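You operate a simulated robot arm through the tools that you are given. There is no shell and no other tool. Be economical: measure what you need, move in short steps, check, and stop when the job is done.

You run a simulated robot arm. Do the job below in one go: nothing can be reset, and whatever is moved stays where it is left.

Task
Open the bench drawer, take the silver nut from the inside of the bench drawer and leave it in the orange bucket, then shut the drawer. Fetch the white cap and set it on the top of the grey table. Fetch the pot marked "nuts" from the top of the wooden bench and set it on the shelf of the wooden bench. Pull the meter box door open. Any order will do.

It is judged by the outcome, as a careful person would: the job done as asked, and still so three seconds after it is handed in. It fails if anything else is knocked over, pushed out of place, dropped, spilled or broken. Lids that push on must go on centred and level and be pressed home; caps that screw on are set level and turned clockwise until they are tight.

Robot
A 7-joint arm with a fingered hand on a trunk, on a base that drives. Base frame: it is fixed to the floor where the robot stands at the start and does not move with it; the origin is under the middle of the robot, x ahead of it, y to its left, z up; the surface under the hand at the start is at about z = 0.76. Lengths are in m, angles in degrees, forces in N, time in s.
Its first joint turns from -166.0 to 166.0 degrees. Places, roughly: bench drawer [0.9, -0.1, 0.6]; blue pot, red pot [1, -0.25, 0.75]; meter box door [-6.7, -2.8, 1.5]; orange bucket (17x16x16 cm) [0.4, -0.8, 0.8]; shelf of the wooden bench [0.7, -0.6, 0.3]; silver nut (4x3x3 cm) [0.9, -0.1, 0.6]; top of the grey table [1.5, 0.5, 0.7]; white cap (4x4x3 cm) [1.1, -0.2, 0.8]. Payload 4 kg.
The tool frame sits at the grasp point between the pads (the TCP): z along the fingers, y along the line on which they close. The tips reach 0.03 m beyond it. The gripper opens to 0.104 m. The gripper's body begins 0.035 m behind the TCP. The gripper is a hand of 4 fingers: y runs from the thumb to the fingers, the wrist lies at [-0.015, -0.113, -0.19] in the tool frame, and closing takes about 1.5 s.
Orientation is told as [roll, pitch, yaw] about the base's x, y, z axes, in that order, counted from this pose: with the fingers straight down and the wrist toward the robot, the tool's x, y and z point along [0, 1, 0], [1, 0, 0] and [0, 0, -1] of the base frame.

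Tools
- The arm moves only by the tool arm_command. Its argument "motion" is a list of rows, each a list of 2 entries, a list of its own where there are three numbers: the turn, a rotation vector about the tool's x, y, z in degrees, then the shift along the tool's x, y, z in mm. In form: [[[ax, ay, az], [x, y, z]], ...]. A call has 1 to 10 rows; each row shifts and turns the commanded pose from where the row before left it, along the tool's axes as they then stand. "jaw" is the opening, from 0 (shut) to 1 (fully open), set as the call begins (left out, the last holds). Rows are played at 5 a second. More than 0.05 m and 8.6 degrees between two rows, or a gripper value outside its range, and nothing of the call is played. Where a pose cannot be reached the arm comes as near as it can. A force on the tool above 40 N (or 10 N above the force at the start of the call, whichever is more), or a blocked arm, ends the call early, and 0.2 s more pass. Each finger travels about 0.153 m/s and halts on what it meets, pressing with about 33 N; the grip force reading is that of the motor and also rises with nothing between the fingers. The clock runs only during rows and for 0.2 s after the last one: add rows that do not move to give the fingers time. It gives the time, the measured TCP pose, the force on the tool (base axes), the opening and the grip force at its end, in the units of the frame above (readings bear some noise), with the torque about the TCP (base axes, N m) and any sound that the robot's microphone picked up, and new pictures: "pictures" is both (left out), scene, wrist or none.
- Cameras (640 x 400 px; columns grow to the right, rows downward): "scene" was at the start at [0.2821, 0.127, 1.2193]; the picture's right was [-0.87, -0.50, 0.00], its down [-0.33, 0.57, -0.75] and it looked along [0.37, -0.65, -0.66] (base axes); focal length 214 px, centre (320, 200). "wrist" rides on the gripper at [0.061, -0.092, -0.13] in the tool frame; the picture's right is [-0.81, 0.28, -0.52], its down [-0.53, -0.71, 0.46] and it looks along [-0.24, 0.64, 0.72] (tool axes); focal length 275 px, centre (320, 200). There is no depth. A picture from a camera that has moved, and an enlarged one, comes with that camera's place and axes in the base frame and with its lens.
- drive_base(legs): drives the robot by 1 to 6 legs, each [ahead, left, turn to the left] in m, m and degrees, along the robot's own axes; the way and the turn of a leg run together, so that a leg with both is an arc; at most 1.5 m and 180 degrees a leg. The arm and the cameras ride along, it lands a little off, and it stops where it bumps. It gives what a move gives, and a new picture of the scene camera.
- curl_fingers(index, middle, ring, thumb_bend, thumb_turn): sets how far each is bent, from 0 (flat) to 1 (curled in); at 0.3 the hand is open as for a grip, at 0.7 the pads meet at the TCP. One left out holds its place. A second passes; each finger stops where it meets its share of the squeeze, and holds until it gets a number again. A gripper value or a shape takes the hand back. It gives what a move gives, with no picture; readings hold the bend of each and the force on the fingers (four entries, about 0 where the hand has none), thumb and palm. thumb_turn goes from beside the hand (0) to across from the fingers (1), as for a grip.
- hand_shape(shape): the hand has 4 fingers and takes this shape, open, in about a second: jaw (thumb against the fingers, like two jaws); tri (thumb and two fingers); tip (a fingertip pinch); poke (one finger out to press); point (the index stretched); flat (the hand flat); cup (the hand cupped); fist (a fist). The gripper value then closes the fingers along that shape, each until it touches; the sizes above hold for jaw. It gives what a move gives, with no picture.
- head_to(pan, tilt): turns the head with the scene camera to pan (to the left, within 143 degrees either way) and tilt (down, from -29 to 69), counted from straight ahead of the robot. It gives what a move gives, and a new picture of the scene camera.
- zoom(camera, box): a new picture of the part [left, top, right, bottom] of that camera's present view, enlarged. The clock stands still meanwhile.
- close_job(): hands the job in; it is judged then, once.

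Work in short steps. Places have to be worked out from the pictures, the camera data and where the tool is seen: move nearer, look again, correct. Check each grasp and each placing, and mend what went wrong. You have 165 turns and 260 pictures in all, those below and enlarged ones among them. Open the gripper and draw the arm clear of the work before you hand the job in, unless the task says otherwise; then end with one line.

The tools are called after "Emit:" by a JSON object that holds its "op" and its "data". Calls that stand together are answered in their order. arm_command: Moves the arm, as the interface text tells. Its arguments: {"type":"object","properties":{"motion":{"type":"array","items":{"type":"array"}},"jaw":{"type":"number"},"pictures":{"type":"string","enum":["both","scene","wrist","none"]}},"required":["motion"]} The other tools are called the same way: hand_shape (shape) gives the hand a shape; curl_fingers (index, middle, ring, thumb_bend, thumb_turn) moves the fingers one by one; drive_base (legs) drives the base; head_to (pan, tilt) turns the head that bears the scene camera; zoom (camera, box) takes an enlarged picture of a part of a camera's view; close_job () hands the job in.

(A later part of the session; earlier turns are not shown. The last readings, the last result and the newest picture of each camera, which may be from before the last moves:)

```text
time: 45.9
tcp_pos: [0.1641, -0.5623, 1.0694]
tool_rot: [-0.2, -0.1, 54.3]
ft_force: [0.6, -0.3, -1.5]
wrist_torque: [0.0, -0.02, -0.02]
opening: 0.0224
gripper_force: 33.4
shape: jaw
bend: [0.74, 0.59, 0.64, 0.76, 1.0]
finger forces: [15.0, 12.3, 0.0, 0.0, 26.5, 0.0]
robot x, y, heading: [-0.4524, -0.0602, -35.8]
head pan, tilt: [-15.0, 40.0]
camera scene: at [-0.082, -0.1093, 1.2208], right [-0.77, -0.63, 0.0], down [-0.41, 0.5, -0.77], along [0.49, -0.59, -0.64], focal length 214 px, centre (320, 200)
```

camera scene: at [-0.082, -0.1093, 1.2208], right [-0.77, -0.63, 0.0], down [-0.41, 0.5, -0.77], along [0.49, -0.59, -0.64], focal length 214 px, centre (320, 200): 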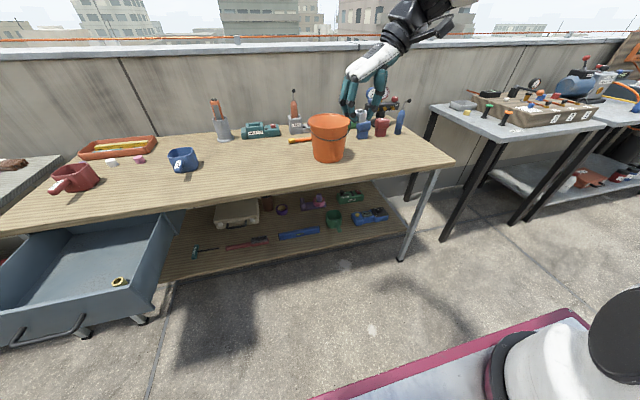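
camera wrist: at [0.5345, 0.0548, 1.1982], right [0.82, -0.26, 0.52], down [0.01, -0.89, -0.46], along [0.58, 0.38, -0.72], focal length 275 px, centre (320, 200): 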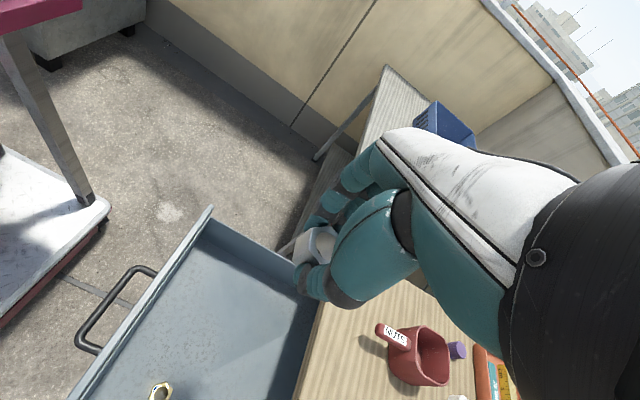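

Emit:
{"op": "zoom", "data": {"camera": "scene", "box": [280, 80, 420, 180]}}

Emit:
{"op": "drive_base", "data": {"legs": [[0.33, -0.02, 0]]}}

Emit:
{"op": "arm_command", "data": {"motion": [[[0, 0, 0], [0, 0, 0]]], "pictures": "wrist"}}

```text
4.00 times, centred on (350, 130) of scene
camera zoom: at [-0.082, -0.1093, 1.2208], right [-0.77, -0.63, 0.0], down [-0.41, 0.5, -0.77], along [0.49, -0.59, -0.64], focal length 858 px, centre (200, 480)
```

zoom: 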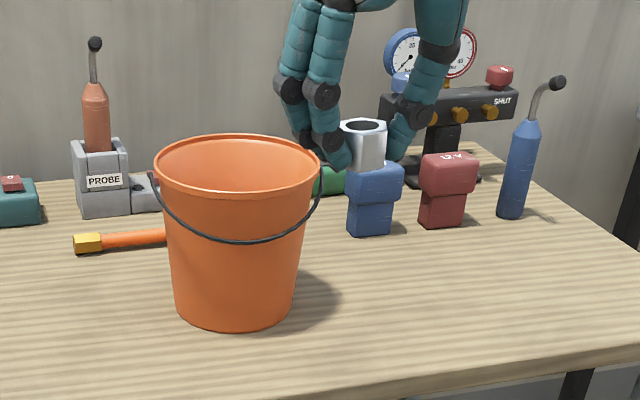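

```text
time: 48.0
tcp_pos: [0.4163, -0.7767, 1.069]
tool_rot: [-0.1, -0.2, 53.9]
ft_force: [-0.8, 0.7, -0.7]
wrist_torque: [-0.01, -0.03, 0.02]
opening: 0.0221
gripper_force: 33.2
shape: jaw
bend: [0.74, 0.59, 0.64, 0.76, 1.0]
finger forces: [15.0, 12.2, 0.2, 0.1, 26.4, 0.0]
robot x, y, heading: [-0.1902, -0.2714, -36.2]
head pan, tilt: [-15.0, 40.0]
camera scene: at [0.1732, -0.3214, 1.2208], right [-0.78, -0.63, 0.0], down [-0.4, 0.5, -0.77], along [0.48, -0.6, -0.64], focal length 214 px, centre (320, 200)
```

scene: 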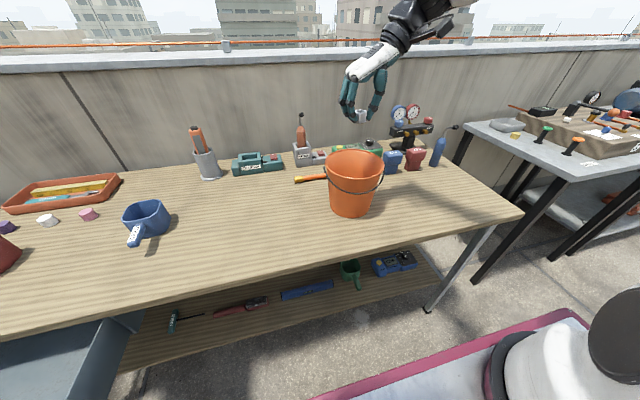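

```text
time: 48.4
tcp_pos: [0.4165, -0.7768, 1.069]
tool_rot: [-0.1, -0.1, 53.9]
ft_force: [0.0, 0.4, -0.3]
wrist_torque: [-0.01, 0.02, 0.0]
opening: 0.0222
gripper_force: 33.3
shape: jaw
bend: [0.74, 0.59, 0.64, 0.76, 1.0]
finger forces: [14.9, 12.2, 0.0, 0.0, 26.5, 0.1]
robot x, y, heading: [-0.1882, -0.2744, -36.3]
head pan, tilt: [-15.0, 40.0]
camera wrist: at [0.3124, -0.8146, 1.1978], right [0.82, -0.26, 0.52], down [0.01, -0.89, -0.46], along [0.58, 0.38, -0.72], focal length 275 px, centre (320, 200)
```

wrist: 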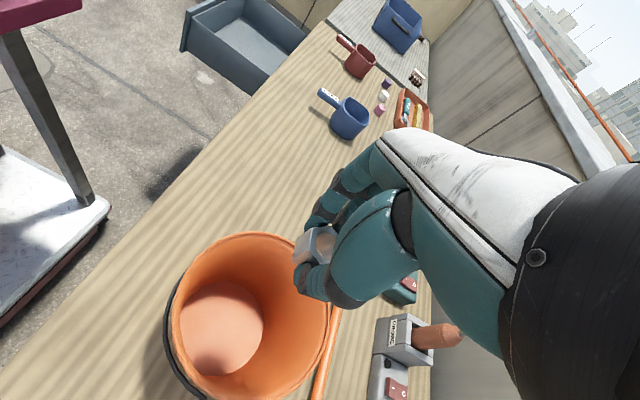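

Slightly off: bucket centre ≈ (0.415,-0.79). Correct and lower the nut into the bucket mouth.

Emit:
{"op": "arm_command", "data": {"motion": [[[0, 0, 0], [-8, -10, 20]], [[0, 0, 0], [0, 0, 40]], [[0, 0, 0], [0, 0, 40]], [[0, 0, 0], [0, 0, 40]], [[0, 0, 0], [0, 0, 40]], [[0, 0, 0], [0, 0, 15]], [[0, 0, 0], [0, 0, 0]]], "pictures": "both"}}

```text
time: 50.0
tcp_pos: [0.4174, -0.7884, 0.8733]
tool_rot: [-0.1, -0.1, 53.9]
ft_force: [-0.3, 0.3, 0.1]
wrist_torque: [0.0, 0.0, -0.02]
opening: 0.0223
gripper_force: 33.2
shape: jaw
bend: [0.74, 0.59, 0.64, 0.76, 1.0]
finger forces: [15.0, 12.5, 0.1, 0.0, 26.3, 0.0]
robot x, y, heading: [-0.1918, -0.2751, -36.0]
head pan, tilt: [-15.0, 40.0]
camera scene: at [0.1732, -0.3214, 1.2208], right [-0.78, -0.63, 0.0], down [-0.4, 0.5, -0.77], along [0.48, -0.6, -0.64], focal length 214 px, centre (320, 200)
camera wrist: at [0.3144, -0.8282, 1.0017], right [0.82, -0.26, 0.52], down [0.01, -0.89, -0.46], along [0.58, 0.38, -0.72], focal length 275 px, centre (320, 200)
```

scene: 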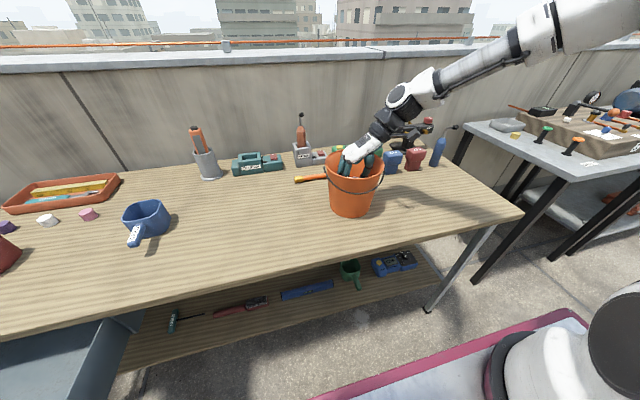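
wrist: 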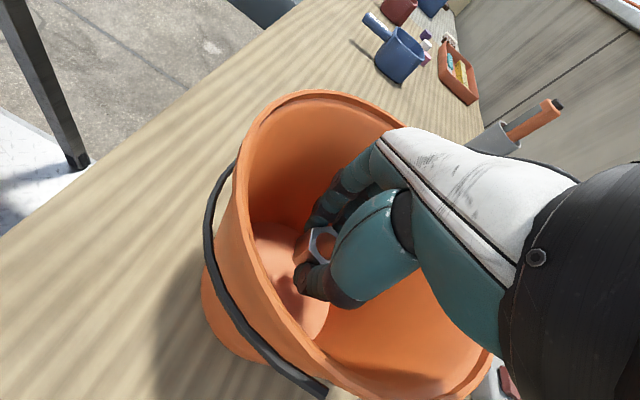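

The hand is inside the bucket mouth, clear of the walls. Lower a bit more and release.

Emit:
{"op": "arm_command", "data": {"motion": [[[0, 0, 0], [0, 0, 15]], [[0, 0, 0], [0, 0, 10]], [[0, 0, 0], [0, 0, 0]]], "pictures": "none"}}

Emit:
{"op": "arm_command", "data": {"motion": [[[0, 0, 0], [0, 0, 0]], [[0, 0, 0], [0, 0, 0]], [[0, 0, 0], [0, 0, 0]], [[0, 0, 0], [0, 0, 0]], [[0, 0, 0], [0, 0, 0]]], "jaw": 0.5, "pictures": "wrist"}}

```text
time: 50.8
tcp_pos: [0.4181, -0.7895, 0.8491]
tool_rot: [-0.1, -0.1, 53.9]
ft_force: [-0.2, 0.5, -0.9]
wrist_torque: [0.01, -0.02, 0.01]
opening: 0.022
gripper_force: 32.4
shape: jaw
bend: [0.74, 0.59, 0.64, 0.76, 1.0]
finger forces: [15.0, 12.7, 0.1, 0.0, 26.5, 0.0]
robot x, y, heading: [-0.1907, -0.2776, -36.1]
head pan, tilt: [-15.0, 40.0]
```

```text
time: 52.0
tcp_pos: [0.4176, -0.7896, 0.8493]
tool_rot: [-0.1, -0.1, 54.0]
ft_force: [-0.2, -0.5, 0.1]
wrist_torque: [-0.03, 0.01, 0.04]
opening: 0.0517
gripper_force: 0.2
shape: jaw
bend: [0.74, 0.45, 0.41, 0.7, 1.0]
finger forces: [0.0, 0.0, 0.0, 0.0, 0.0, 0.1]
robot x, y, heading: [-0.1939, -0.2769, -36.2]
head pan, tilt: [-15.0, 40.0]
camera wrist: at [0.3139, -0.8279, 0.978], right [0.82, -0.26, 0.52], down [0.01, -0.89, -0.46], along [0.58, 0.38, -0.72], focal length 275 px, centre (320, 200)
```

wrist: 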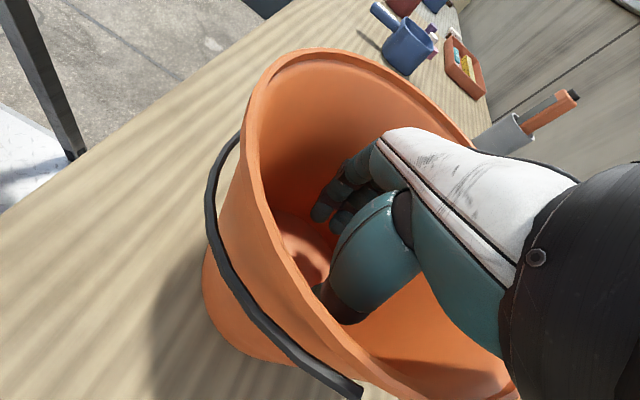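

Nut left the fingers. Raise the hand straight up and verify it's in the bucket.

Emit:
{"op": "arm_command", "data": {"motion": [[[0, 0, 0], [0, 0, -30]], [[0, 0, 0], [0, 0, -45]], [[0, 0, 0], [0, 0, -45]], [[0, 0, 0], [0, 0, -45]], [[0, 0, 0], [0, 0, -45]], [[0, 0, 0], [0, 0, -45]], [[0, 0, 0], [0, 0, -10]]], "pictures": "both"}}

```text
time: 53.6
tcp_pos: [0.4171, -0.7895, 1.1126]
tool_rot: [-0.1, -0.3, 53.8]
ft_force: [-0.5, 0.5, 0.2]
wrist_torque: [-0.02, 0.03, 0.0]
opening: 0.0517
gripper_force: 0.1
shape: jaw
bend: [0.74, 0.45, 0.41, 0.7, 1.0]
finger forces: [0.1, 0.0, 0.1, 0.1, 0.0, 0.0]
robot x, y, heading: [-0.1923, -0.2756, -36.4]
head pan, tilt: [-15.0, 40.0]
camera scene: at [0.1732, -0.3215, 1.2208], right [-0.78, -0.63, 0.0], down [-0.4, 0.5, -0.77], along [0.48, -0.6, -0.64], focal length 214 px, centre (320, 200)
camera wrist: at [0.3129, -0.8275, 1.2415], right [0.82, -0.26, 0.52], down [0.01, -0.89, -0.46], along [0.58, 0.38, -0.72], focal length 275 px, centre (320, 200)
```

scene: 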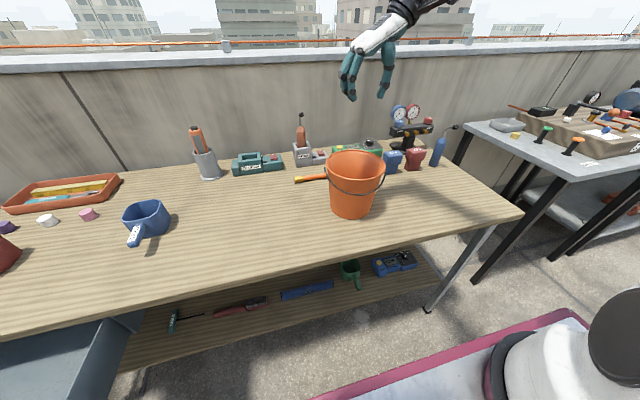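
wrist: 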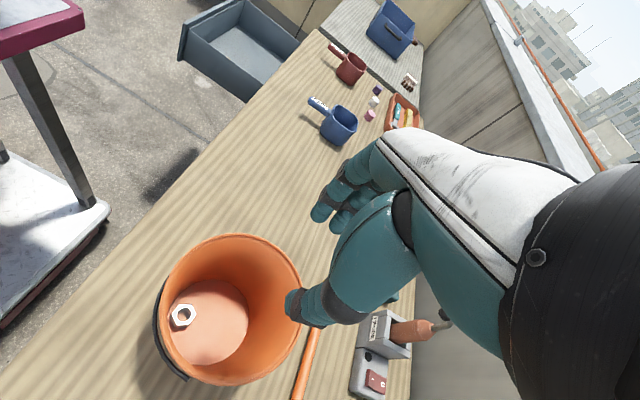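

Nut is in the bucket. Now back away and go to the drawer front; restore the hand yaw.

Emit:
{"op": "drive_base", "data": {"legs": [[-0.57, 0, 0], [0, 0.86, 0]]}}

Emit:
{"op": "arm_command", "data": {"motion": [[[0, 0, 8.5], [0, 0, 0]], [[0, 0, 8.5], [0, 0, 0]], [[0, 0, 8.5], [0, 0, 0]], [[0, 0, 8.5], [0, 0, 0]], [[0, 0, 8.5], [0, 0, 0]], [[0, 0, 8.5], [0, 0, 0]], [[0, 0, 8.5], [0, 0, 0]], [[0, 0, 8.5], [0, 0, 0]], [[0, 0, 8.5], [0, 0, 0]], [[0, 0, 8.5], [0, 0, 0]]], "pictures": "none"}}

Emit:
{"op": "arm_command", "data": {"motion": [[[-8.5, 0, 0], [0, 0, 0]], [[-8.5, 0, 0], [0, 0, 0]], [[-8.5, 0, 0], [0, 0, 0]], [[-8.5, 0, 0], [0, 0, 0]], [[-8.5, 0, 0], [0, 0, 0]], [[-8.5, 0, 0], [0, 0, 0]], [[-8.5, 0, 0], [0, 0, 0]], [[0, 0, 5], [0, 0, 0]]], "jaw": 0, "pictures": "scene"}}

```text
time: 60.9
tcp_pos: [0.4428, 0.191, 1.1121]
tool_rot: [0.0, -0.1, 52.3]
ft_force: [-0.4, -0.4, 0.6]
wrist_torque: [-0.04, 0.0, 0.02]
opening: 0.0516
gripper_force: 0.1
shape: jaw
bend: [0.74, 0.45, 0.41, 0.7, 1.0]
finger forces: [0.0, 0.1, 0.0, 0.1, 0.0, 0.0]
robot x, y, heading: [-0.1501, 0.7216, -37.7]
head pan, tilt: [-15.0, 40.0]
camera scene: at [0.2115, 0.666, 1.2208], right [-0.8, -0.61, 0.0], down [-0.39, 0.51, -0.77], along [0.46, -0.61, -0.64], focal length 214 px, centre (320, 200)
```

scene: 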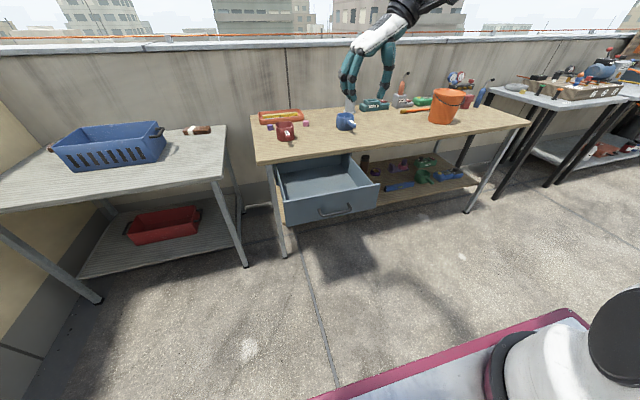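

```text
time: 63.1
tcp_pos: [0.4426, 0.1912, 1.113]
tool_rot: [0.1, -0.1, -32.7]
ft_force: [-0.2, -0.1, 0.0]
wrist_torque: [0.01, 0.0, -0.01]
opening: 0.0516
gripper_force: 0.2
shape: jaw
bend: [0.74, 0.45, 0.41, 0.7, 1.0]
finger forces: [0.1, 0.1, 0.1, 0.0, 0.1, 0.0]
robot x, y, heading: [-0.1536, 0.7252, -37.6]
head pan, tilt: [-15.0, 40.0]
```

```text
time: 64.9
tcp_pos: [0.4422, 0.1915, 1.1126]
tool_rot: [7.7, -56.1, -41.8]
ft_force: [1.0, -0.2, 0.5]
wrist_torque: [-0.04, 0.02, 0.02]
opening: 0.0001
gripper_force: 33.3
shape: jaw
bend: [0.7, 0.7, 0.7, 0.47, 1.0]
finger forces: [0.0, 0.1, 0.0, 0.1, 0.0, 0.0]
out of reach, approached as far as the arm can: row 2
robot x, y, heading: [-0.1508, 0.7231, -37.8]
head pan, tilt: [-15.0, 40.0]
camera scene: at [0.2115, 0.666, 1.2208], right [-0.8, -0.61, 0.0], down [-0.39, 0.51, -0.77], along [0.46, -0.61, -0.64], focal length 214 px, centre (320, 200)
```

scene: 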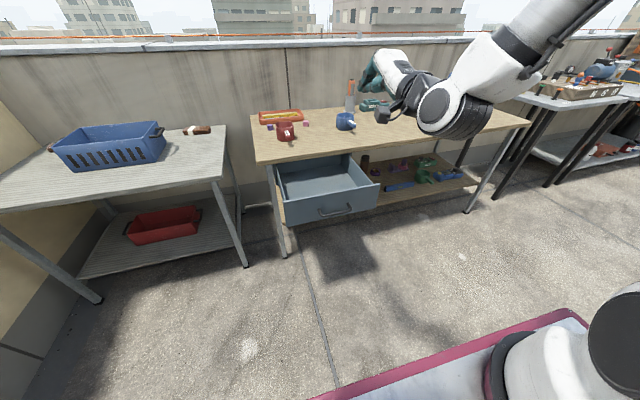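

Undo the stray roll, square up the yaw, then lower the closed hand in front of the drawer face.

Emit:
{"op": "arm_command", "data": {"motion": [[[0, 0, -5], [0, 0, 0]], [[0, -4.2, 2.5], [0, 0, 0]], [[0, 0, 0], [0, 0, 0]]], "pictures": "none"}}

Emit:
{"op": "arm_command", "data": {"motion": [[[0, 0, 0], [2, -38.3, 22.6]], [[0, 0, 0], [2, -38.3, 22.6]], [[0, 0, 0], [2, -38.3, 22.6]], [[0, 0, 0], [2, -38.3, 22.6]], [[0, 0, 0], [2, -38.3, 22.6]], [[0, 0, 0], [2, -38.3, 22.6]], [[0, 0, 0], [2, -38.3, 22.6]], [[0, 0, 0], [2, -38.3, 22.6]], [[0, 0, 0], [2, -38.3, 22.6]], [[0, 0, 0], [0, 0, 0]]], "pictures": "both"}}

```text
time: 65.7
tcp_pos: [0.442, 0.1917, 1.1118]
tool_rot: [-0.2, -56.4, -37.3]
ft_force: [-0.9, -0.5, 0.1]
wrist_torque: [-0.02, 0.01, 0.01]
opening: 0.0
gripper_force: 32.6
shape: jaw
bend: [0.7, 0.7, 0.7, 0.47, 1.0]
finger forces: [0.0, 0.0, 0.0, 0.0, 0.0, 0.1]
robot x, y, heading: [-0.1505, 0.7215, -37.8]
head pan, tilt: [-15.0, 40.0]
```

```text
time: 67.9
tcp_pos: [0.4446, 0.2105, 0.7145]
tool_rot: [-0.2, -56.4, -37.3]
ft_force: [0.2, 1.2, -0.4]
wrist_torque: [0.01, -0.02, 0.0]
opening: 0.0001
gripper_force: 33.0
shape: jaw
bend: [0.7, 0.7, 0.7, 0.47, 1.0]
finger forces: [0.0, 0.0, 0.0, 0.0, 0.0, 0.0]
out of reach, approached as far as the arm can: row 1, 2
robot x, y, heading: [-0.1525, 0.7233, -37.6]
head pan, tilt: [-15.0, 40.0]
camera scene: at [0.2115, 0.666, 1.2208], right [-0.8, -0.61, 0.0], down [-0.39, 0.51, -0.77], along [0.46, -0.61, -0.64], focal length 214 px, centre (320, 200)
camera wrist: at [0.3549, 0.3568, 0.7087], right [-0.71, -0.47, 0.52], down [-0.34, -0.41, -0.84], along [0.61, -0.78, 0.14], focal length 275 px, centre (320, 200)
```

scene: 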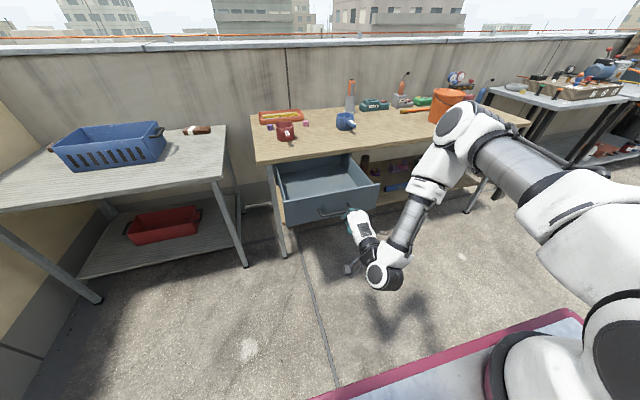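
wrist: 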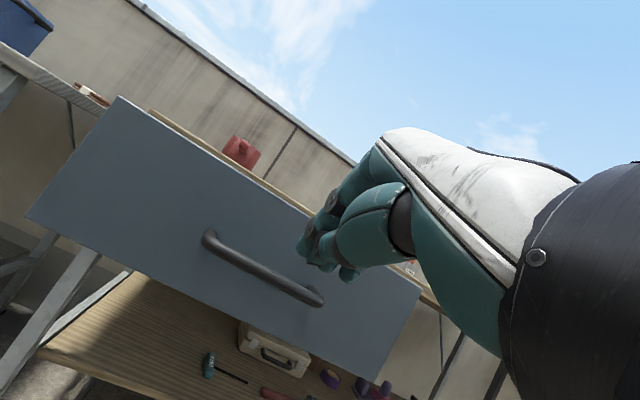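

Lower slightly to be mid-face above the bar, then push by driving forward.

Emit:
{"op": "arm_command", "data": {"motion": [[[0, 0, 0], [0, -12.5, 8.3]], [[0, 0, 0], [0, 0, 0]]], "pictures": "none"}}

Emit:
{"op": "drive_base", "data": {"legs": [[0.2, 0, 1.3]]}}

```text
time: 68.5
tcp_pos: [0.4442, 0.2121, 0.6988]
tool_rot: [-0.2, -56.3, -37.3]
ft_force: [0.3, 0.4, 0.1]
wrist_torque: [-0.01, 0.03, -0.02]
opening: 0.0
gripper_force: 32.7
shape: jaw
bend: [0.7, 0.7, 0.7, 0.47, 1.0]
finger forces: [0.1, 0.0, 0.0, 0.0, 0.0, 0.1]
robot x, y, heading: [-0.1548, 0.7236, -37.9]
head pan, tilt: [-15.0, 40.0]
```

```text
time: 70.1
tcp_pos: [0.6141, 0.1051, 0.6986]
tool_rot: [-0.2, -56.3, -36.1]
ft_force: [0.5, 0.0, -0.2]
wrist_torque: [-0.01, -0.02, -0.04]
opening: 0.0
gripper_force: 32.8
shape: jaw
bend: [0.7, 0.7, 0.7, 0.47, 1.0]
finger forces: [0.1, 0.0, 0.1, 0.0, 0.0, 0.0]
robot x, y, heading: [0.0043, 0.5993, -36.5]
head pan, tilt: [-15.0, 40.0]
camera scene: at [0.3709, 0.5546, 1.2208], right [-0.78, -0.62, 0.0], down [-0.4, 0.5, -0.77], along [0.48, -0.6, -0.64], focal length 214 px, centre (320, 200)
```

scene: 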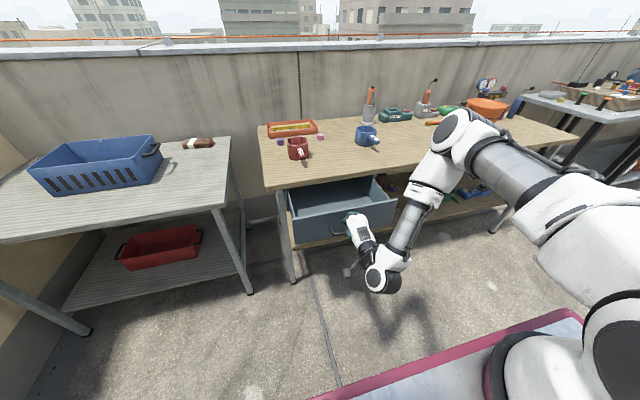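

The drawer is being pushed. Continue.

Emit:
{"op": "drive_base", "data": {"legs": [[0.15, 0, 0]]}}

Emit:
{"op": "arm_command", "data": {"motion": [[[0, 0, 0], [0, 0, 0]]], "pictures": "wrist"}}

```text
time: 71.5
tcp_pos: [0.7285, 0.0174, 0.7002]
tool_rot: [-0.3, -56.3, -36.1]
ft_force: [0.4, 0.0, -0.5]
wrist_torque: [0.0, -0.01, -0.03]
opening: 0.0001
gripper_force: 33.2
shape: jaw
bend: [0.7, 0.7, 0.7, 0.47, 1.0]
finger forces: [0.0, 0.0, 0.0, 0.1, 0.0, 0.0]
robot x, y, heading: [0.1221, 0.5152, -36.6]
head pan, tilt: [-15.0, 40.0]
camera scene: at [0.4869, 0.4678, 1.2208], right [-0.78, -0.62, 0.0], down [-0.4, 0.5, -0.77], along [0.48, -0.6, -0.64], focal length 214 px, centre (320, 200)
```

scene: 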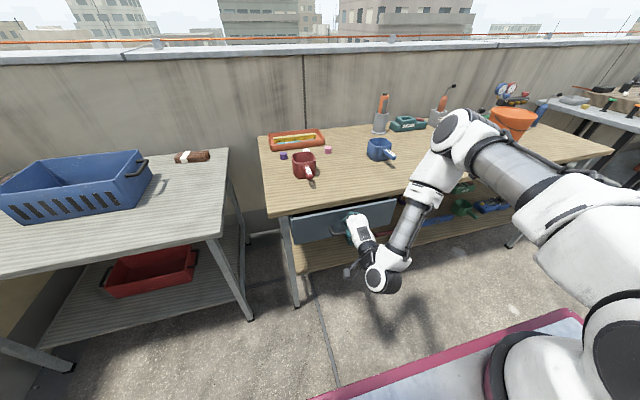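

```text
time: 71.8
tcp_pos: [0.7282, 0.0173, 0.699]
tool_rot: [-0.2, -56.4, -36.2]
ft_force: [0.9, 0.0, 0.4]
wrist_torque: [-0.03, 0.01, -0.01]
opening: 0.0
gripper_force: 33.2
shape: jaw
bend: [0.7, 0.7, 0.7, 0.47, 1.0]
finger forces: [0.0, 0.1, 0.0, 0.0, 0.0, 0.0]
robot x, y, heading: [0.1265, 0.5199, -36.5]
head pan, tilt: [-15.0, 40.0]
camera wrist: at [0.6367, 0.162, 0.6936], right [-0.7, -0.49, 0.52], down [-0.33, -0.42, -0.84], along [0.63, -0.77, 0.14], focal length 275 px, centre (320, 200)
```

wrist: 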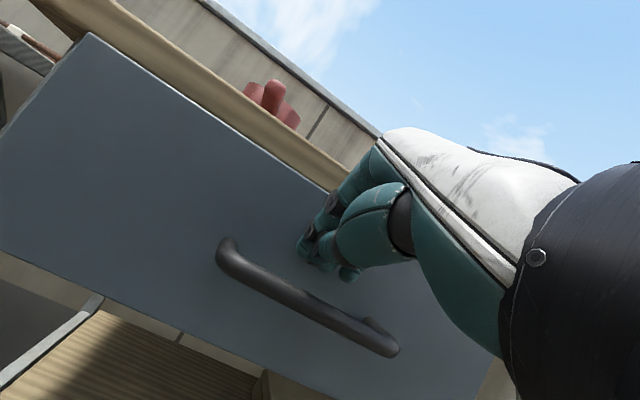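

Nearly shut; finish with the arm in small forward steps until it meets resistance.

Emit:
{"op": "arm_command", "data": {"motion": [[[0, 0, 0], [0, 4.4, 6.7]], [[0, 0, 0], [0, 4.4, 6.7]], [[0, 0, 0], [0, 4.4, 6.7]], [[0, 0, 0], [0, 4.4, 6.7]], [[0, 0, 0], [0, 4.4, 6.7]], [[0, 0, 0], [0, 4.4, 6.7]], [[0, 0, 0], [0, 0, 0]]], "pictures": "wrist"}}

```text
time: 73.0
tcp_pos: [0.7537, 0.0007, 0.6985]
tool_rot: [-0.2, -56.1, -36.3]
ft_force: [-19.7, 12.2, 6.8]
wrist_torque: [-0.03, 0.03, -0.14]
opening: 0.0
gripper_force: 33.0
shape: jaw
bend: [0.7, 0.7, 0.7, 0.47, 1.0]
finger forces: [0.1, 9.8, 0.0, 0.1, 0.0, 0.1]
robot x, y, heading: [0.1212, 0.5146, -36.4]
head pan, tilt: [-15.0, 40.0]
stopped in row 5: the force on the tool passed its limit at 51 N (the readings are from after the stop); the commanded pose is now the measured one
camera wrist: at [0.6607, 0.1451, 0.6936], right [-0.7, -0.49, 0.52], down [-0.33, -0.42, -0.85], along [0.63, -0.76, 0.13], focal length 275 px, centre (320, 200)
```

wrist: 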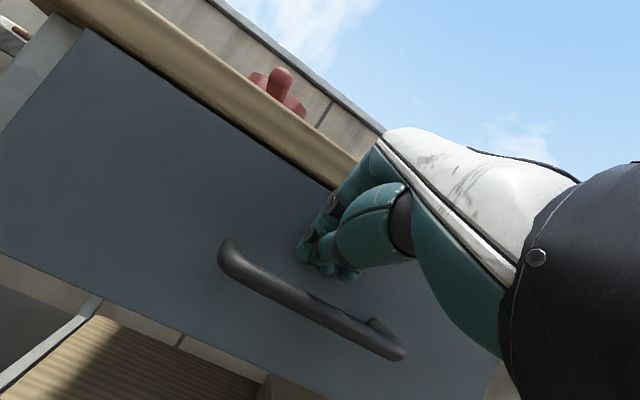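

Drawer is fully shut (hard stop at 51 N). Retreat the hand and raise it, levelling it over the bench for a look at the pots.

Emit:
{"op": "arm_command", "data": {"motion": [[[0, 0, 0], [0, -22, -33]], [[0, 0, 0], [0, -22, -33]], [[0, 0, 0], [0, 37, -24]], [[0, 0, 0], [0, 37, -24]], [[0, 0, 0], [0, 37, -24]], [[0, 0, 0], [0, 37, -24]], [[0, 0, 0], [0, 37, -24]], [[0, 0, 0], [0, 37, -24]], [[0, 0, 0], [0, 37, -24]], [[0, 0, 0], [0, 37, -24]]], "pictures": "none"}}

Emit:
{"op": "arm_command", "data": {"motion": [[[8, 0, 0], [0, 0, 0]], [[8, 0, 0], [0, 0, 0]], [[8, 0, 0], [0, 0, 0]], [[8, 0, 0], [0, 0, 0]], [[8, 0, 0], [0, 0, 0]], [[8, 0, 0], [0, 0, 0]], [[8, 0, 0], [0, 0, 0]], [[0, 0, 0], [0, 0, 0]]], "jaw": 1, "pictures": "both"}}

```text
time: 75.2
tcp_pos: [0.745, 0.022, 1.0306]
tool_rot: [0.0, -56.1, -36.2]
ft_force: [0.5, -0.9, 0.2]
wrist_torque: [0.03, 0.03, 0.0]
opening: 0.0
gripper_force: 33.3
shape: jaw
bend: [0.7, 0.7, 0.7, 0.47, 1.0]
finger forces: [0.0, 0.0, 0.1, 0.0, 0.0, 0.0]
out of reach, approached as far as the arm can: row 6, 7, 8, 9, 10
robot x, y, heading: [0.1199, 0.5155, -36.5]
head pan, tilt: [-15.0, 40.0]
```

```text
time: 77.0
tcp_pos: [0.7445, 0.0149, 1.0298]
tool_rot: [-0.7, -4.0, -36.8]
ft_force: [0.2, -0.4, 0.2]
wrist_torque: [0.02, 0.0, -0.01]
opening: 0.1038
gripper_force: 0.1
shape: jaw
bend: [0.3, 0.3, 0.3, 0.3, 0.98]
finger forces: [0.0, 0.0, 0.1, 0.0, 0.0, 0.1]
out of reach, approached as far as the arm can: row 7
robot x, y, heading: [0.1205, 0.5168, -36.4]
head pan, tilt: [-15.0, 40.0]
camera scene: at [0.4865, 0.468, 1.2208], right [-0.78, -0.62, 0.0], down [-0.4, 0.5, -0.77], along [0.48, -0.6, -0.64], focal length 214 px, centre (320, 200)
camera wrist: at [0.7014, 0.1267, 1.1513], right [-0.29, -0.79, 0.55], down [-0.87, -0.02, -0.5], along [0.4, -0.62, -0.67], focal length 275 px, centre (320, 200)
```

scene: 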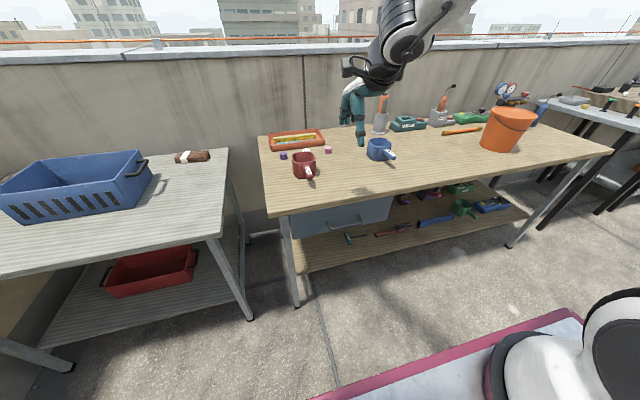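
wrist: 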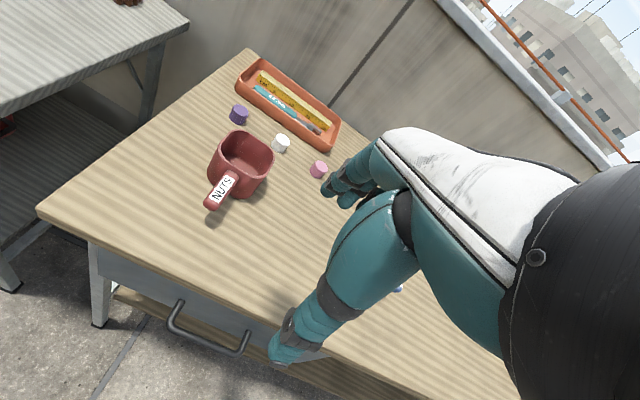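

Emit:
{"op": "zoom", "data": {"camera": "wrist", "box": [180, 90, 340, 230]}}

Emit:
{"op": "zoom", "data": {"camera": "scene", "box": [260, 120, 360, 200]}}

Emit:
{"op": "zoom", "data": {"camera": "scene", "box": [270, 160, 550, 320]}}

```text
2.86 times, centred on (260, 160) of wrist
camera zoom: at [0.7014, 0.1267, 1.1513], right [-0.29, -0.79, 0.55], down [-0.87, -0.02, -0.5], along [0.4, -0.62, -0.67], focal length 786 px, centre (491, 314)
```

zoom: 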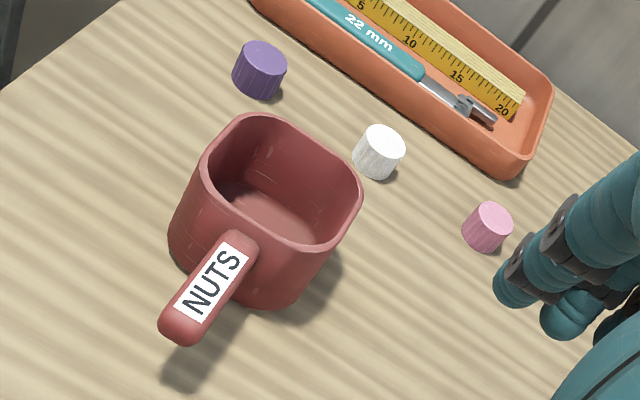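

```text
5.00 times, centred on (310, 160) of scene
camera zoom: at [0.4865, 0.468, 1.2208], right [-0.78, -0.62, 0.0], down [-0.4, 0.5, -0.77], along [0.48, -0.6, -0.64], focal length 1072 px, centre (370, 400)
```

zoom: 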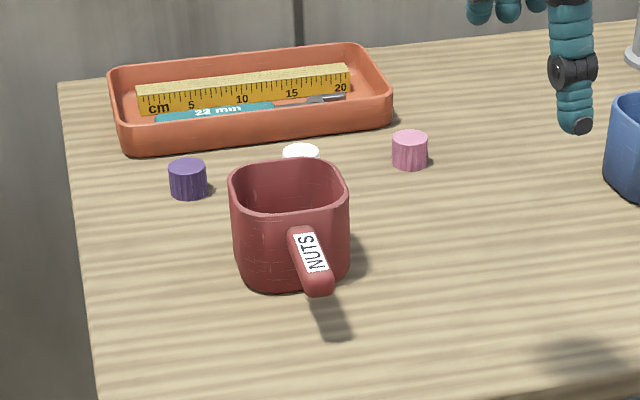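

```text
2.29 times, centred on (410, 240) of scene
camera zoom: at [0.4865, 0.468, 1.2208], right [-0.78, -0.62, 0.0], down [-0.4, 0.5, -0.77], along [0.48, -0.6, -0.64], focal length 490 px, centre (114, 109)
```

zoom: 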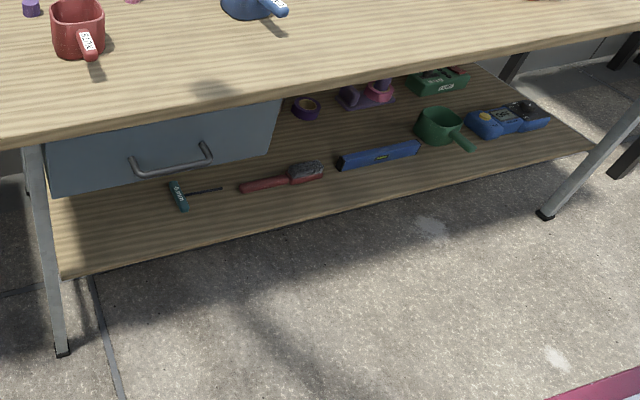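

The handle of the "NUTS" pot points toward me at about v 0.71–0.765, z≈0.81. I'll grip it sideways with the fingers tilted ~40° forward so I can later slide the pot under the bench top onto the shelf. First level and yaw the hand.

Emit:
{"op": "arm_command", "data": {"motion": [[[4, 0, 0], [0, 30, 0]], [[0, 0, -8.5], [0, 20, 0]], [[0, 0, -8.5], [0, 0, 0]], [[0, 0, -8.5], [0, 0, 0]], [[0, 0, -8.5], [0, 0, 0]], [[0, 0, -8.5], [0, 0, 0]], [[0, 0, -8.5], [0, 0, 0]], [[0, 0, -8.5], [0, 0, 0]], [[0, 0, -8.5], [0, 0, 0]], [[0, 0, -8.5], [0, 0, 0]]], "pictures": "none"}}

Emit:
{"op": "arm_command", "data": {"motion": [[[0, 0, -8.5], [0, 0, 0]], [[0, 0, -5.5], [0, 0, 0]], [[0, -8, 0], [0, 0, 0]], [[0, -8, 0], [0, 0, 0]], [[0, -8, 0], [0, 0, 0]], [[0, -8, 0], [0, 0, 0]], [[0, -8, 0], [0, 0, 0]], [[0, 0, 0], [0, 0, 0]]], "jaw": 0.6, "pictures": "both"}}

```text
time: 79.2
tcp_pos: [0.7739, -0.0181, 1.0213]
tool_rot: [-0.6, 0.4, 13.3]
ft_force: [1.3, -0.4, 0.3]
wrist_torque: [0.0, 0.02, 0.02]
opening: 0.1039
gripper_force: 0.1
shape: jaw
bend: [0.3, 0.3, 0.3, 0.3, 0.98]
finger forces: [0.0, 0.1, 0.0, 0.0, 0.1, 0.1]
out of reach, approached as far as the arm can: row 7, 8, 9, 10
robot x, y, heading: [0.1216, 0.5196, -36.5]
head pan, tilt: [-15.0, 40.0]
```

```text
time: 81.0
tcp_pos: [0.7747, -0.0173, 1.0209]
tool_rot: [-40.7, 0.4, 13.2]
ft_force: [0.1, 0.8, -0.4]
wrist_torque: [-0.01, -0.01, -0.02]
opening: 0.0629
gripper_force: 0.1
shape: jaw
bend: [0.29, 0.41, 0.37, 0.64, 1.0]
finger forces: [0.1, 0.0, 0.0, 0.0, 0.1, 0.0]
out of reach, approached as far as the arm can: row 1, 2
robot x, y, heading: [0.1242, 0.5149, -36.6]
head pan, tilt: [-15.0, 40.0]
camera scene: at [0.4865, 0.4679, 1.2208], right [-0.78, -0.62, 0.0], down [-0.4, 0.5, -0.77], along [0.48, -0.6, -0.64], focal length 214 px, centre (320, 200)
camera wrist: at [0.6558, 0.0885, 1.0787], right [0.34, -0.21, 0.92], down [-0.54, -0.84, 0.01], along [0.77, -0.49, -0.4], focal length 275 px, centre (320, 200)
```

scene: 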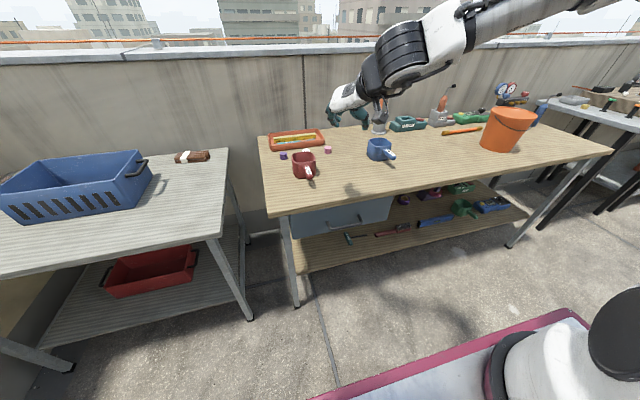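
wrist: 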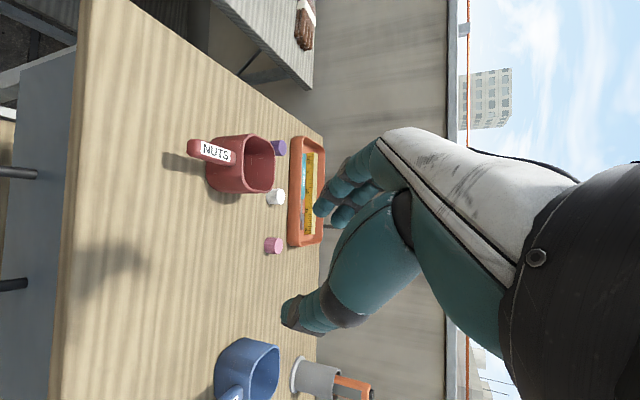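

Yaw stalled at 13°. Undo the tilt, move slightly nearer and retry the yaw.

Emit:
{"op": "arm_command", "data": {"motion": [[[0, 8, 0], [0, 0, 0]], [[0, 8, 0], [0, 0, 0]], [[0, 8, 0], [0, 0, 0]], [[0, 8, 0], [0, 0, 0]], [[0, 8, 0], [0, 0, 0]], [[0, 0, 0], [25, -25, -10]], [[0, 0, -8], [10, -10, 0]], [[0, 0, -8], [0, 0, 0]], [[0, 0, -8], [0, 0, 0]], [[0, 0, -8], [0, 0, 0]]], "pictures": "none"}}

```text
time: 83.2
tcp_pos: [0.7409, 0.0051, 1.0328]
tool_rot: [-0.6, 0.6, 17.1]
ft_force: [-0.1, -0.6, -1.0]
wrist_torque: [0.04, 0.01, -0.01]
opening: 0.0627
gripper_force: 0.0
shape: jaw
bend: [0.29, 0.41, 0.37, 0.65, 1.0]
finger forces: [0.0, 0.0, 0.1, 0.0, 0.1, 0.0]
out of reach, approached as far as the arm can: row 7, 8, 9, 10
robot x, y, heading: [0.1206, 0.5158, -36.4]
head pan, tilt: [-15.0, 40.0]
```

Still stalled, likely an elbow configuration matter. Return to the aligned yaw at the initial ready pose, and retry from there.

Emit:
{"op": "arm_command", "data": {"motion": [[[0, 0, 8.5], [0, 0, -20]], [[0, 0, 8.5], [0, 0, -20]], [[0, 0, 8.5], [0, 0, -20]], [[0, 0, 8.5], [0, 0, -20]], [[0, 0, 8.5], [0, 0, -20]], [[0, 0, 8.5], [0, 0, -10]], [[0, 0, 2.5], [-30, -20, 0]], [[0, 0, 0], [-40, -20, 0]], [[0, 0, 0], [-40, -15, 0]], [[0, 0, 0], [0, 0, 0]]], "pictures": "none"}}

Emit:
{"op": "arm_command", "data": {"motion": [[[0, 0, -8.5], [0, 0, 0]], [[0, 0, -8.5], [0, 0, 0]], [[0, 0, -8.5], [0, 0, 0]], [[0, 0, -8.5], [0, 0, 0]], [[0, 0, -8.5], [0, 0, 0]], [[0, 0, -8.5], [0, 0, 0]], [[0, 0, -8.5], [0, 0, 0]], [[0, 0, -8.5], [0, 0, 0]], [[0, 0, -8.5], [0, 0, 0]], [[0, 0, -8.5], [0, 0, 0]]], "pictures": "none"}}

```text
time: 85.3
tcp_pos: [0.6304, -0.0533, 1.1443]
tool_rot: [-0.8, -0.2, -36.4]
ft_force: [0.6, 0.0, -1.0]
wrist_torque: [-0.02, -0.01, 0.02]
opening: 0.0625
gripper_force: 0.0
shape: jaw
bend: [0.29, 0.41, 0.37, 0.65, 1.0]
finger forces: [0.1, 0.1, 0.0, 0.0, 0.1, 0.0]
robot x, y, heading: [0.1219, 0.5156, -36.3]
head pan, tilt: [-15.0, 40.0]
```

```text
time: 87.5
tcp_pos: [0.613, 0.1408, 1.1312]
tool_rot: [0.1, 0.9, 48.2]
ft_force: [0.4, -0.2, -0.3]
wrist_torque: [0.0, -0.02, -0.03]
opening: 0.0624
gripper_force: 0.1
shape: jaw
bend: [0.29, 0.41, 0.37, 0.65, 1.0]
finger forces: [0.0, 0.1, 0.0, 0.0, 0.1, 0.1]
out of reach, approached as far as the arm can: row 6, 7, 8, 9, 10
robot x, y, heading: [0.1203, 0.5142, -36.5]
head pan, tilt: [-15.0, 40.0]
```

It slid to a different elbow posture and reached yaw 48°. Move it forward/up to see that this posture holds.

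Emit:
{"op": "arm_command", "data": {"motion": [[[0, 0, -5], [-30, 0, 10]], [[0, 0, 0], [-40, 0, 10]], [[0, 0, 0], [-40, 0, 10]], [[0, 0, 0], [-40, 0, 10]], [[0, 0, 0], [-40, 0, 0]], [[0, 0, 0], [0, 0, 0]]], "pictures": "none"}}

Emit:
{"op": "arm_command", "data": {"motion": [[[0, -8, 0], [0, 0, 0]], [[0, -8, 0], [0, 0, 0]], [[0, -8, 0], [0, 0, 0]], [[0, -8, 0], [0, 0, 0]], [[0, -8, 0], [0, 0, 0]], [[0, 0, 0], [0, 0, 0]]], "pictures": "both"}}

```text
time: 89.0
tcp_pos: [0.6898, 0.1969, 1.0928]
tool_rot: [0.0, 0.9, 53.4]
ft_force: [0.5, -0.1, -0.7]
wrist_torque: [-0.01, -0.01, 0.0]
opening: 0.0625
gripper_force: 0.0
shape: jaw
bend: [0.29, 0.41, 0.37, 0.65, 1.0]
finger forces: [0.0, 0.0, 0.0, 0.0, 0.1, 0.0]
out of reach, approached as far as the arm can: row 1, 2, 3, 4, 5
robot x, y, heading: [0.1231, 0.5161, -36.7]
head pan, tilt: [-15.0, 40.0]
```

```text
time: 90.3
tcp_pos: [0.6624, 0.2501, 1.1167]
tool_rot: [-33.1, -1.0, 54.1]
ft_force: [0.5, -0.1, 0.3]
wrist_torque: [0.04, 0.0, 0.0]
opening: 0.0626
gripper_force: 0.0
shape: jaw
bend: [0.29, 0.41, 0.37, 0.65, 1.0]
finger forces: [0.0, 0.1, 0.0, 0.0, 0.0, 0.0]
out of reach, approached as far as the arm can: row 1, 2, 3, 4, 5
robot x, y, heading: [0.1201, 0.5145, -36.2]
head pan, tilt: [-15.0, 40.0]
camera scene: at [0.4866, 0.4681, 1.2208], right [-0.78, -0.62, 0.0], down [-0.4, 0.5, -0.77], along [0.48, -0.6, -0.64], focal length 214 px, centre (320, 200)
camera wrist: at [0.5086, 0.2466, 1.1889], right [0.47, -0.02, 0.88], down [0.15, -0.98, -0.1], along [0.87, 0.18, -0.46], focal length 275 px, centre (320, 200)
```

scene: 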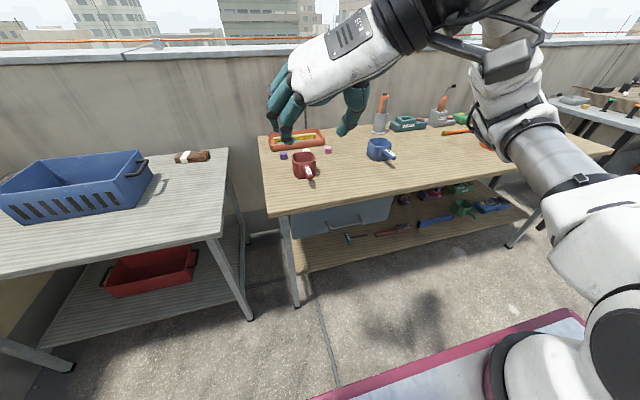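
wrist: 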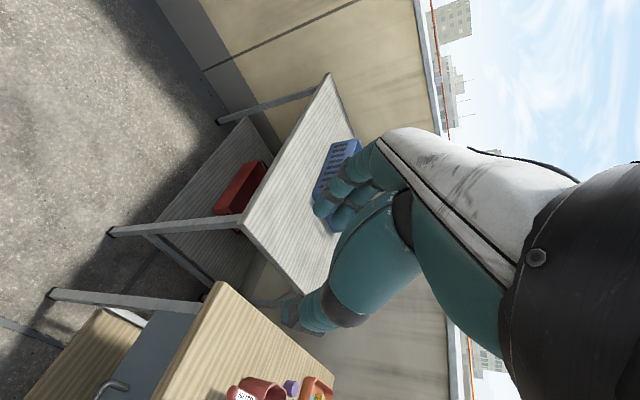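

This posture is cramped. Go back to the ready pose and instead try turning the hand the other way (wrist to the left).

Emit:
{"op": "arm_command", "data": {"motion": [[[0, 8.3, 0], [0, 0, 0]], [[0, 8.3, 0], [0, 0, 0]], [[0, 8.3, 0], [0, 0, 0]], [[0, 8.3, 0], [0, 0, 0]], [[0, 0, 8.5], [0, -15, 0]], [[0, 0, 8.5], [0, -20, 0]], [[0, 0, 8.5], [0, -20, 0]], [[0, 0, 8.5], [0, -20, 0]], [[0, 0, 8.5], [0, -20, 0]], [[0, 0, 8.5], [0, 0, 0]]], "pictures": "none"}}

Emit:
{"op": "arm_command", "data": {"motion": [[[0, 0, 8.5], [0, 0, 0]], [[0, 0, 8.5], [0, 0, 0]], [[0, 0, 8.5], [0, 0, 0]], [[0, 0, 8.5], [0, 0, 0]], [[0, 0, 5], [0, 0, 0]], [[0, 0, 0], [0, 0, 0]]], "pictures": "none"}}

```text
time: 92.5
tcp_pos: [0.5862, 0.1938, 1.1144]
tool_rot: [0.9, -0.7, 2.9]
ft_force: [1.0, 0.3, -0.8]
wrist_torque: [0.03, 0.01, 0.02]
opening: 0.0622
gripper_force: 0.2
shape: jaw
bend: [0.29, 0.41, 0.37, 0.65, 1.0]
finger forces: [0.0, 0.0, 0.1, 0.0, 0.0, 0.0]
robot x, y, heading: [0.1191, 0.5192, -36.8]
head pan, tilt: [-15.0, 40.0]
```

```text
time: 94.0
tcp_pos: [0.5867, 0.1958, 1.1149]
tool_rot: [1.3, -0.1, -36.1]
ft_force: [0.1, -0.7, 0.4]
wrist_torque: [0.01, -0.01, 0.0]
opening: 0.0624
gripper_force: 0.0
shape: jaw
bend: [0.29, 0.41, 0.37, 0.65, 1.0]
finger forces: [0.0, 0.0, 0.1, 0.0, 0.1, 0.1]
robot x, y, heading: [0.1224, 0.5195, -36.7]
head pan, tilt: [-15.0, 40.0]
```

Emit:
{"op": "arm_command", "data": {"motion": [[[0, 0, 0], [-15, 45, 0]], [[0, 0, 0], [-20, 45, 0]], [[0, 0, 0], [-20, 45, 0]], [[0, 0, 0], [-20, 45, 0]], [[0, 0, 0], [0, 40, 0]], [[0, 0, 8.5], [0, 0, 0]], [[0, 0, 8.5], [0, 0, 0]], [[0, 0, 8.5], [0, 0, 0]], [[0, 0, 8.5], [0, 0, 0]], [[0, 0, 8.5], [0, 0, 0]]], "pictures": "none"}}

Emit:
{"op": "arm_command", "data": {"motion": [[[0, 0, 8.5], [0, 0, 0]], [[0, 0, 8.5], [0, 0, 0]], [[0, 0, 8.5], [0, 0, 0]], [[0, 0, 8.5], [0, 0, 0]], [[0, 0, 8.5], [0, 0, 0]], [[0, 0, 5], [0, 0, 0]], [[0, 0, 0], [0, 0, 0]]], "pictures": "scene"}}

```text
time: 96.2
tcp_pos: [0.7207, 0.0041, 1.1145]
tool_rot: [0.8, 0.8, -78.6]
ft_force: [0.5, 0.2, -0.7]
wrist_torque: [-0.02, 0.01, -0.01]
opening: 0.0627
gripper_force: 0.0
shape: jaw
bend: [0.29, 0.41, 0.37, 0.65, 1.0]
finger forces: [0.0, 0.1, 0.0, 0.0, 0.0, 0.0]
robot x, y, heading: [0.1214, 0.5178, -36.6]
head pan, tilt: [-15.0, 40.0]
```

```text
time: 97.8
tcp_pos: [0.721, 0.005, 1.1141]
tool_rot: [0.2, 1.0, -126.2]
ft_force: [0.0, -0.5, 0.3]
wrist_torque: [-0.04, 0.0, 0.0]
opening: 0.0626
gripper_force: 0.1
shape: jaw
bend: [0.29, 0.41, 0.37, 0.65, 1.0]
finger forces: [0.0, 0.0, 0.1, 0.0, 0.0, 0.0]
robot x, y, heading: [0.1196, 0.5189, -36.8]
head pan, tilt: [-15.0, 40.0]
camera scene: at [0.4866, 0.468, 1.2208], right [-0.78, -0.62, 0.0], down [-0.4, 0.5, -0.77], along [0.48, -0.6, -0.64], focal length 214 px, centre (320, 200)
```

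scene: 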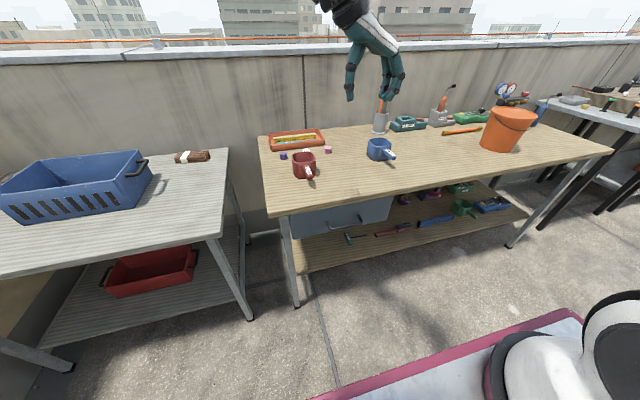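

The left-turned hand works freely. Now tilt the fingers 40° forward.

Emit:
{"op": "arm_command", "data": {"motion": [[[0, 8, 0], [0, 0, 0]], [[0, 8, 0], [0, 0, 0]], [[0, 8, 0], [0, 0, 0]], [[0, 8, 0], [0, 0, 0]], [[0, 8, 0], [0, 0, 0]], [[0, 0, 0], [0, 0, 0]]], "pictures": "both"}}

```text
time: 99.2
tcp_pos: [0.7204, 0.005, 1.1148]
tool_rot: [40.2, 1.2, -125.9]
ft_force: [0.5, 0.1, 0.7]
wrist_torque: [-0.02, 0.02, 0.0]
opening: 0.0627
gripper_force: 0.0
shape: jaw
bend: [0.29, 0.41, 0.37, 0.65, 1.0]
finger forces: [0.0, 0.0, 0.1, 0.0, 0.0, 0.0]
robot x, y, heading: [0.1205, 0.5185, -36.6]
head pan, tilt: [-15.0, 40.0]
camera scene: at [0.4866, 0.4679, 1.2208], right [-0.78, -0.62, 0.0], down [-0.4, 0.5, -0.77], along [0.48, -0.6, -0.64], focal length 214 px, centre (320, 200)
camera wrist: at [0.7426, 0.0989, 1.2538], right [-0.93, 0.34, -0.13], down [0.33, 0.66, -0.68], along [-0.14, -0.67, -0.72], focal length 275 px, centre (320, 200)
```

scene: 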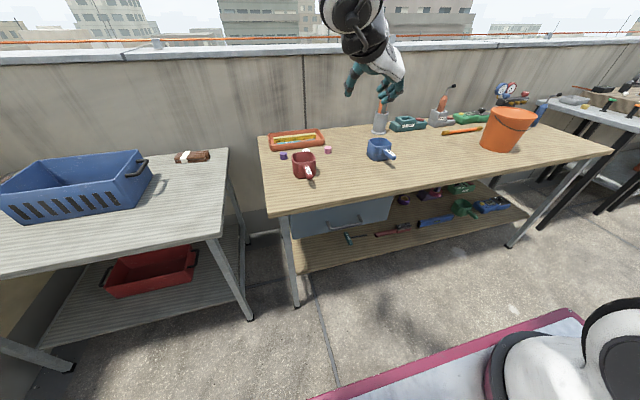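
wrist: 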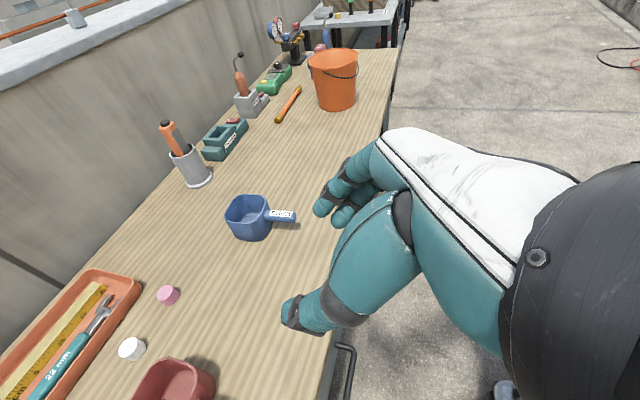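

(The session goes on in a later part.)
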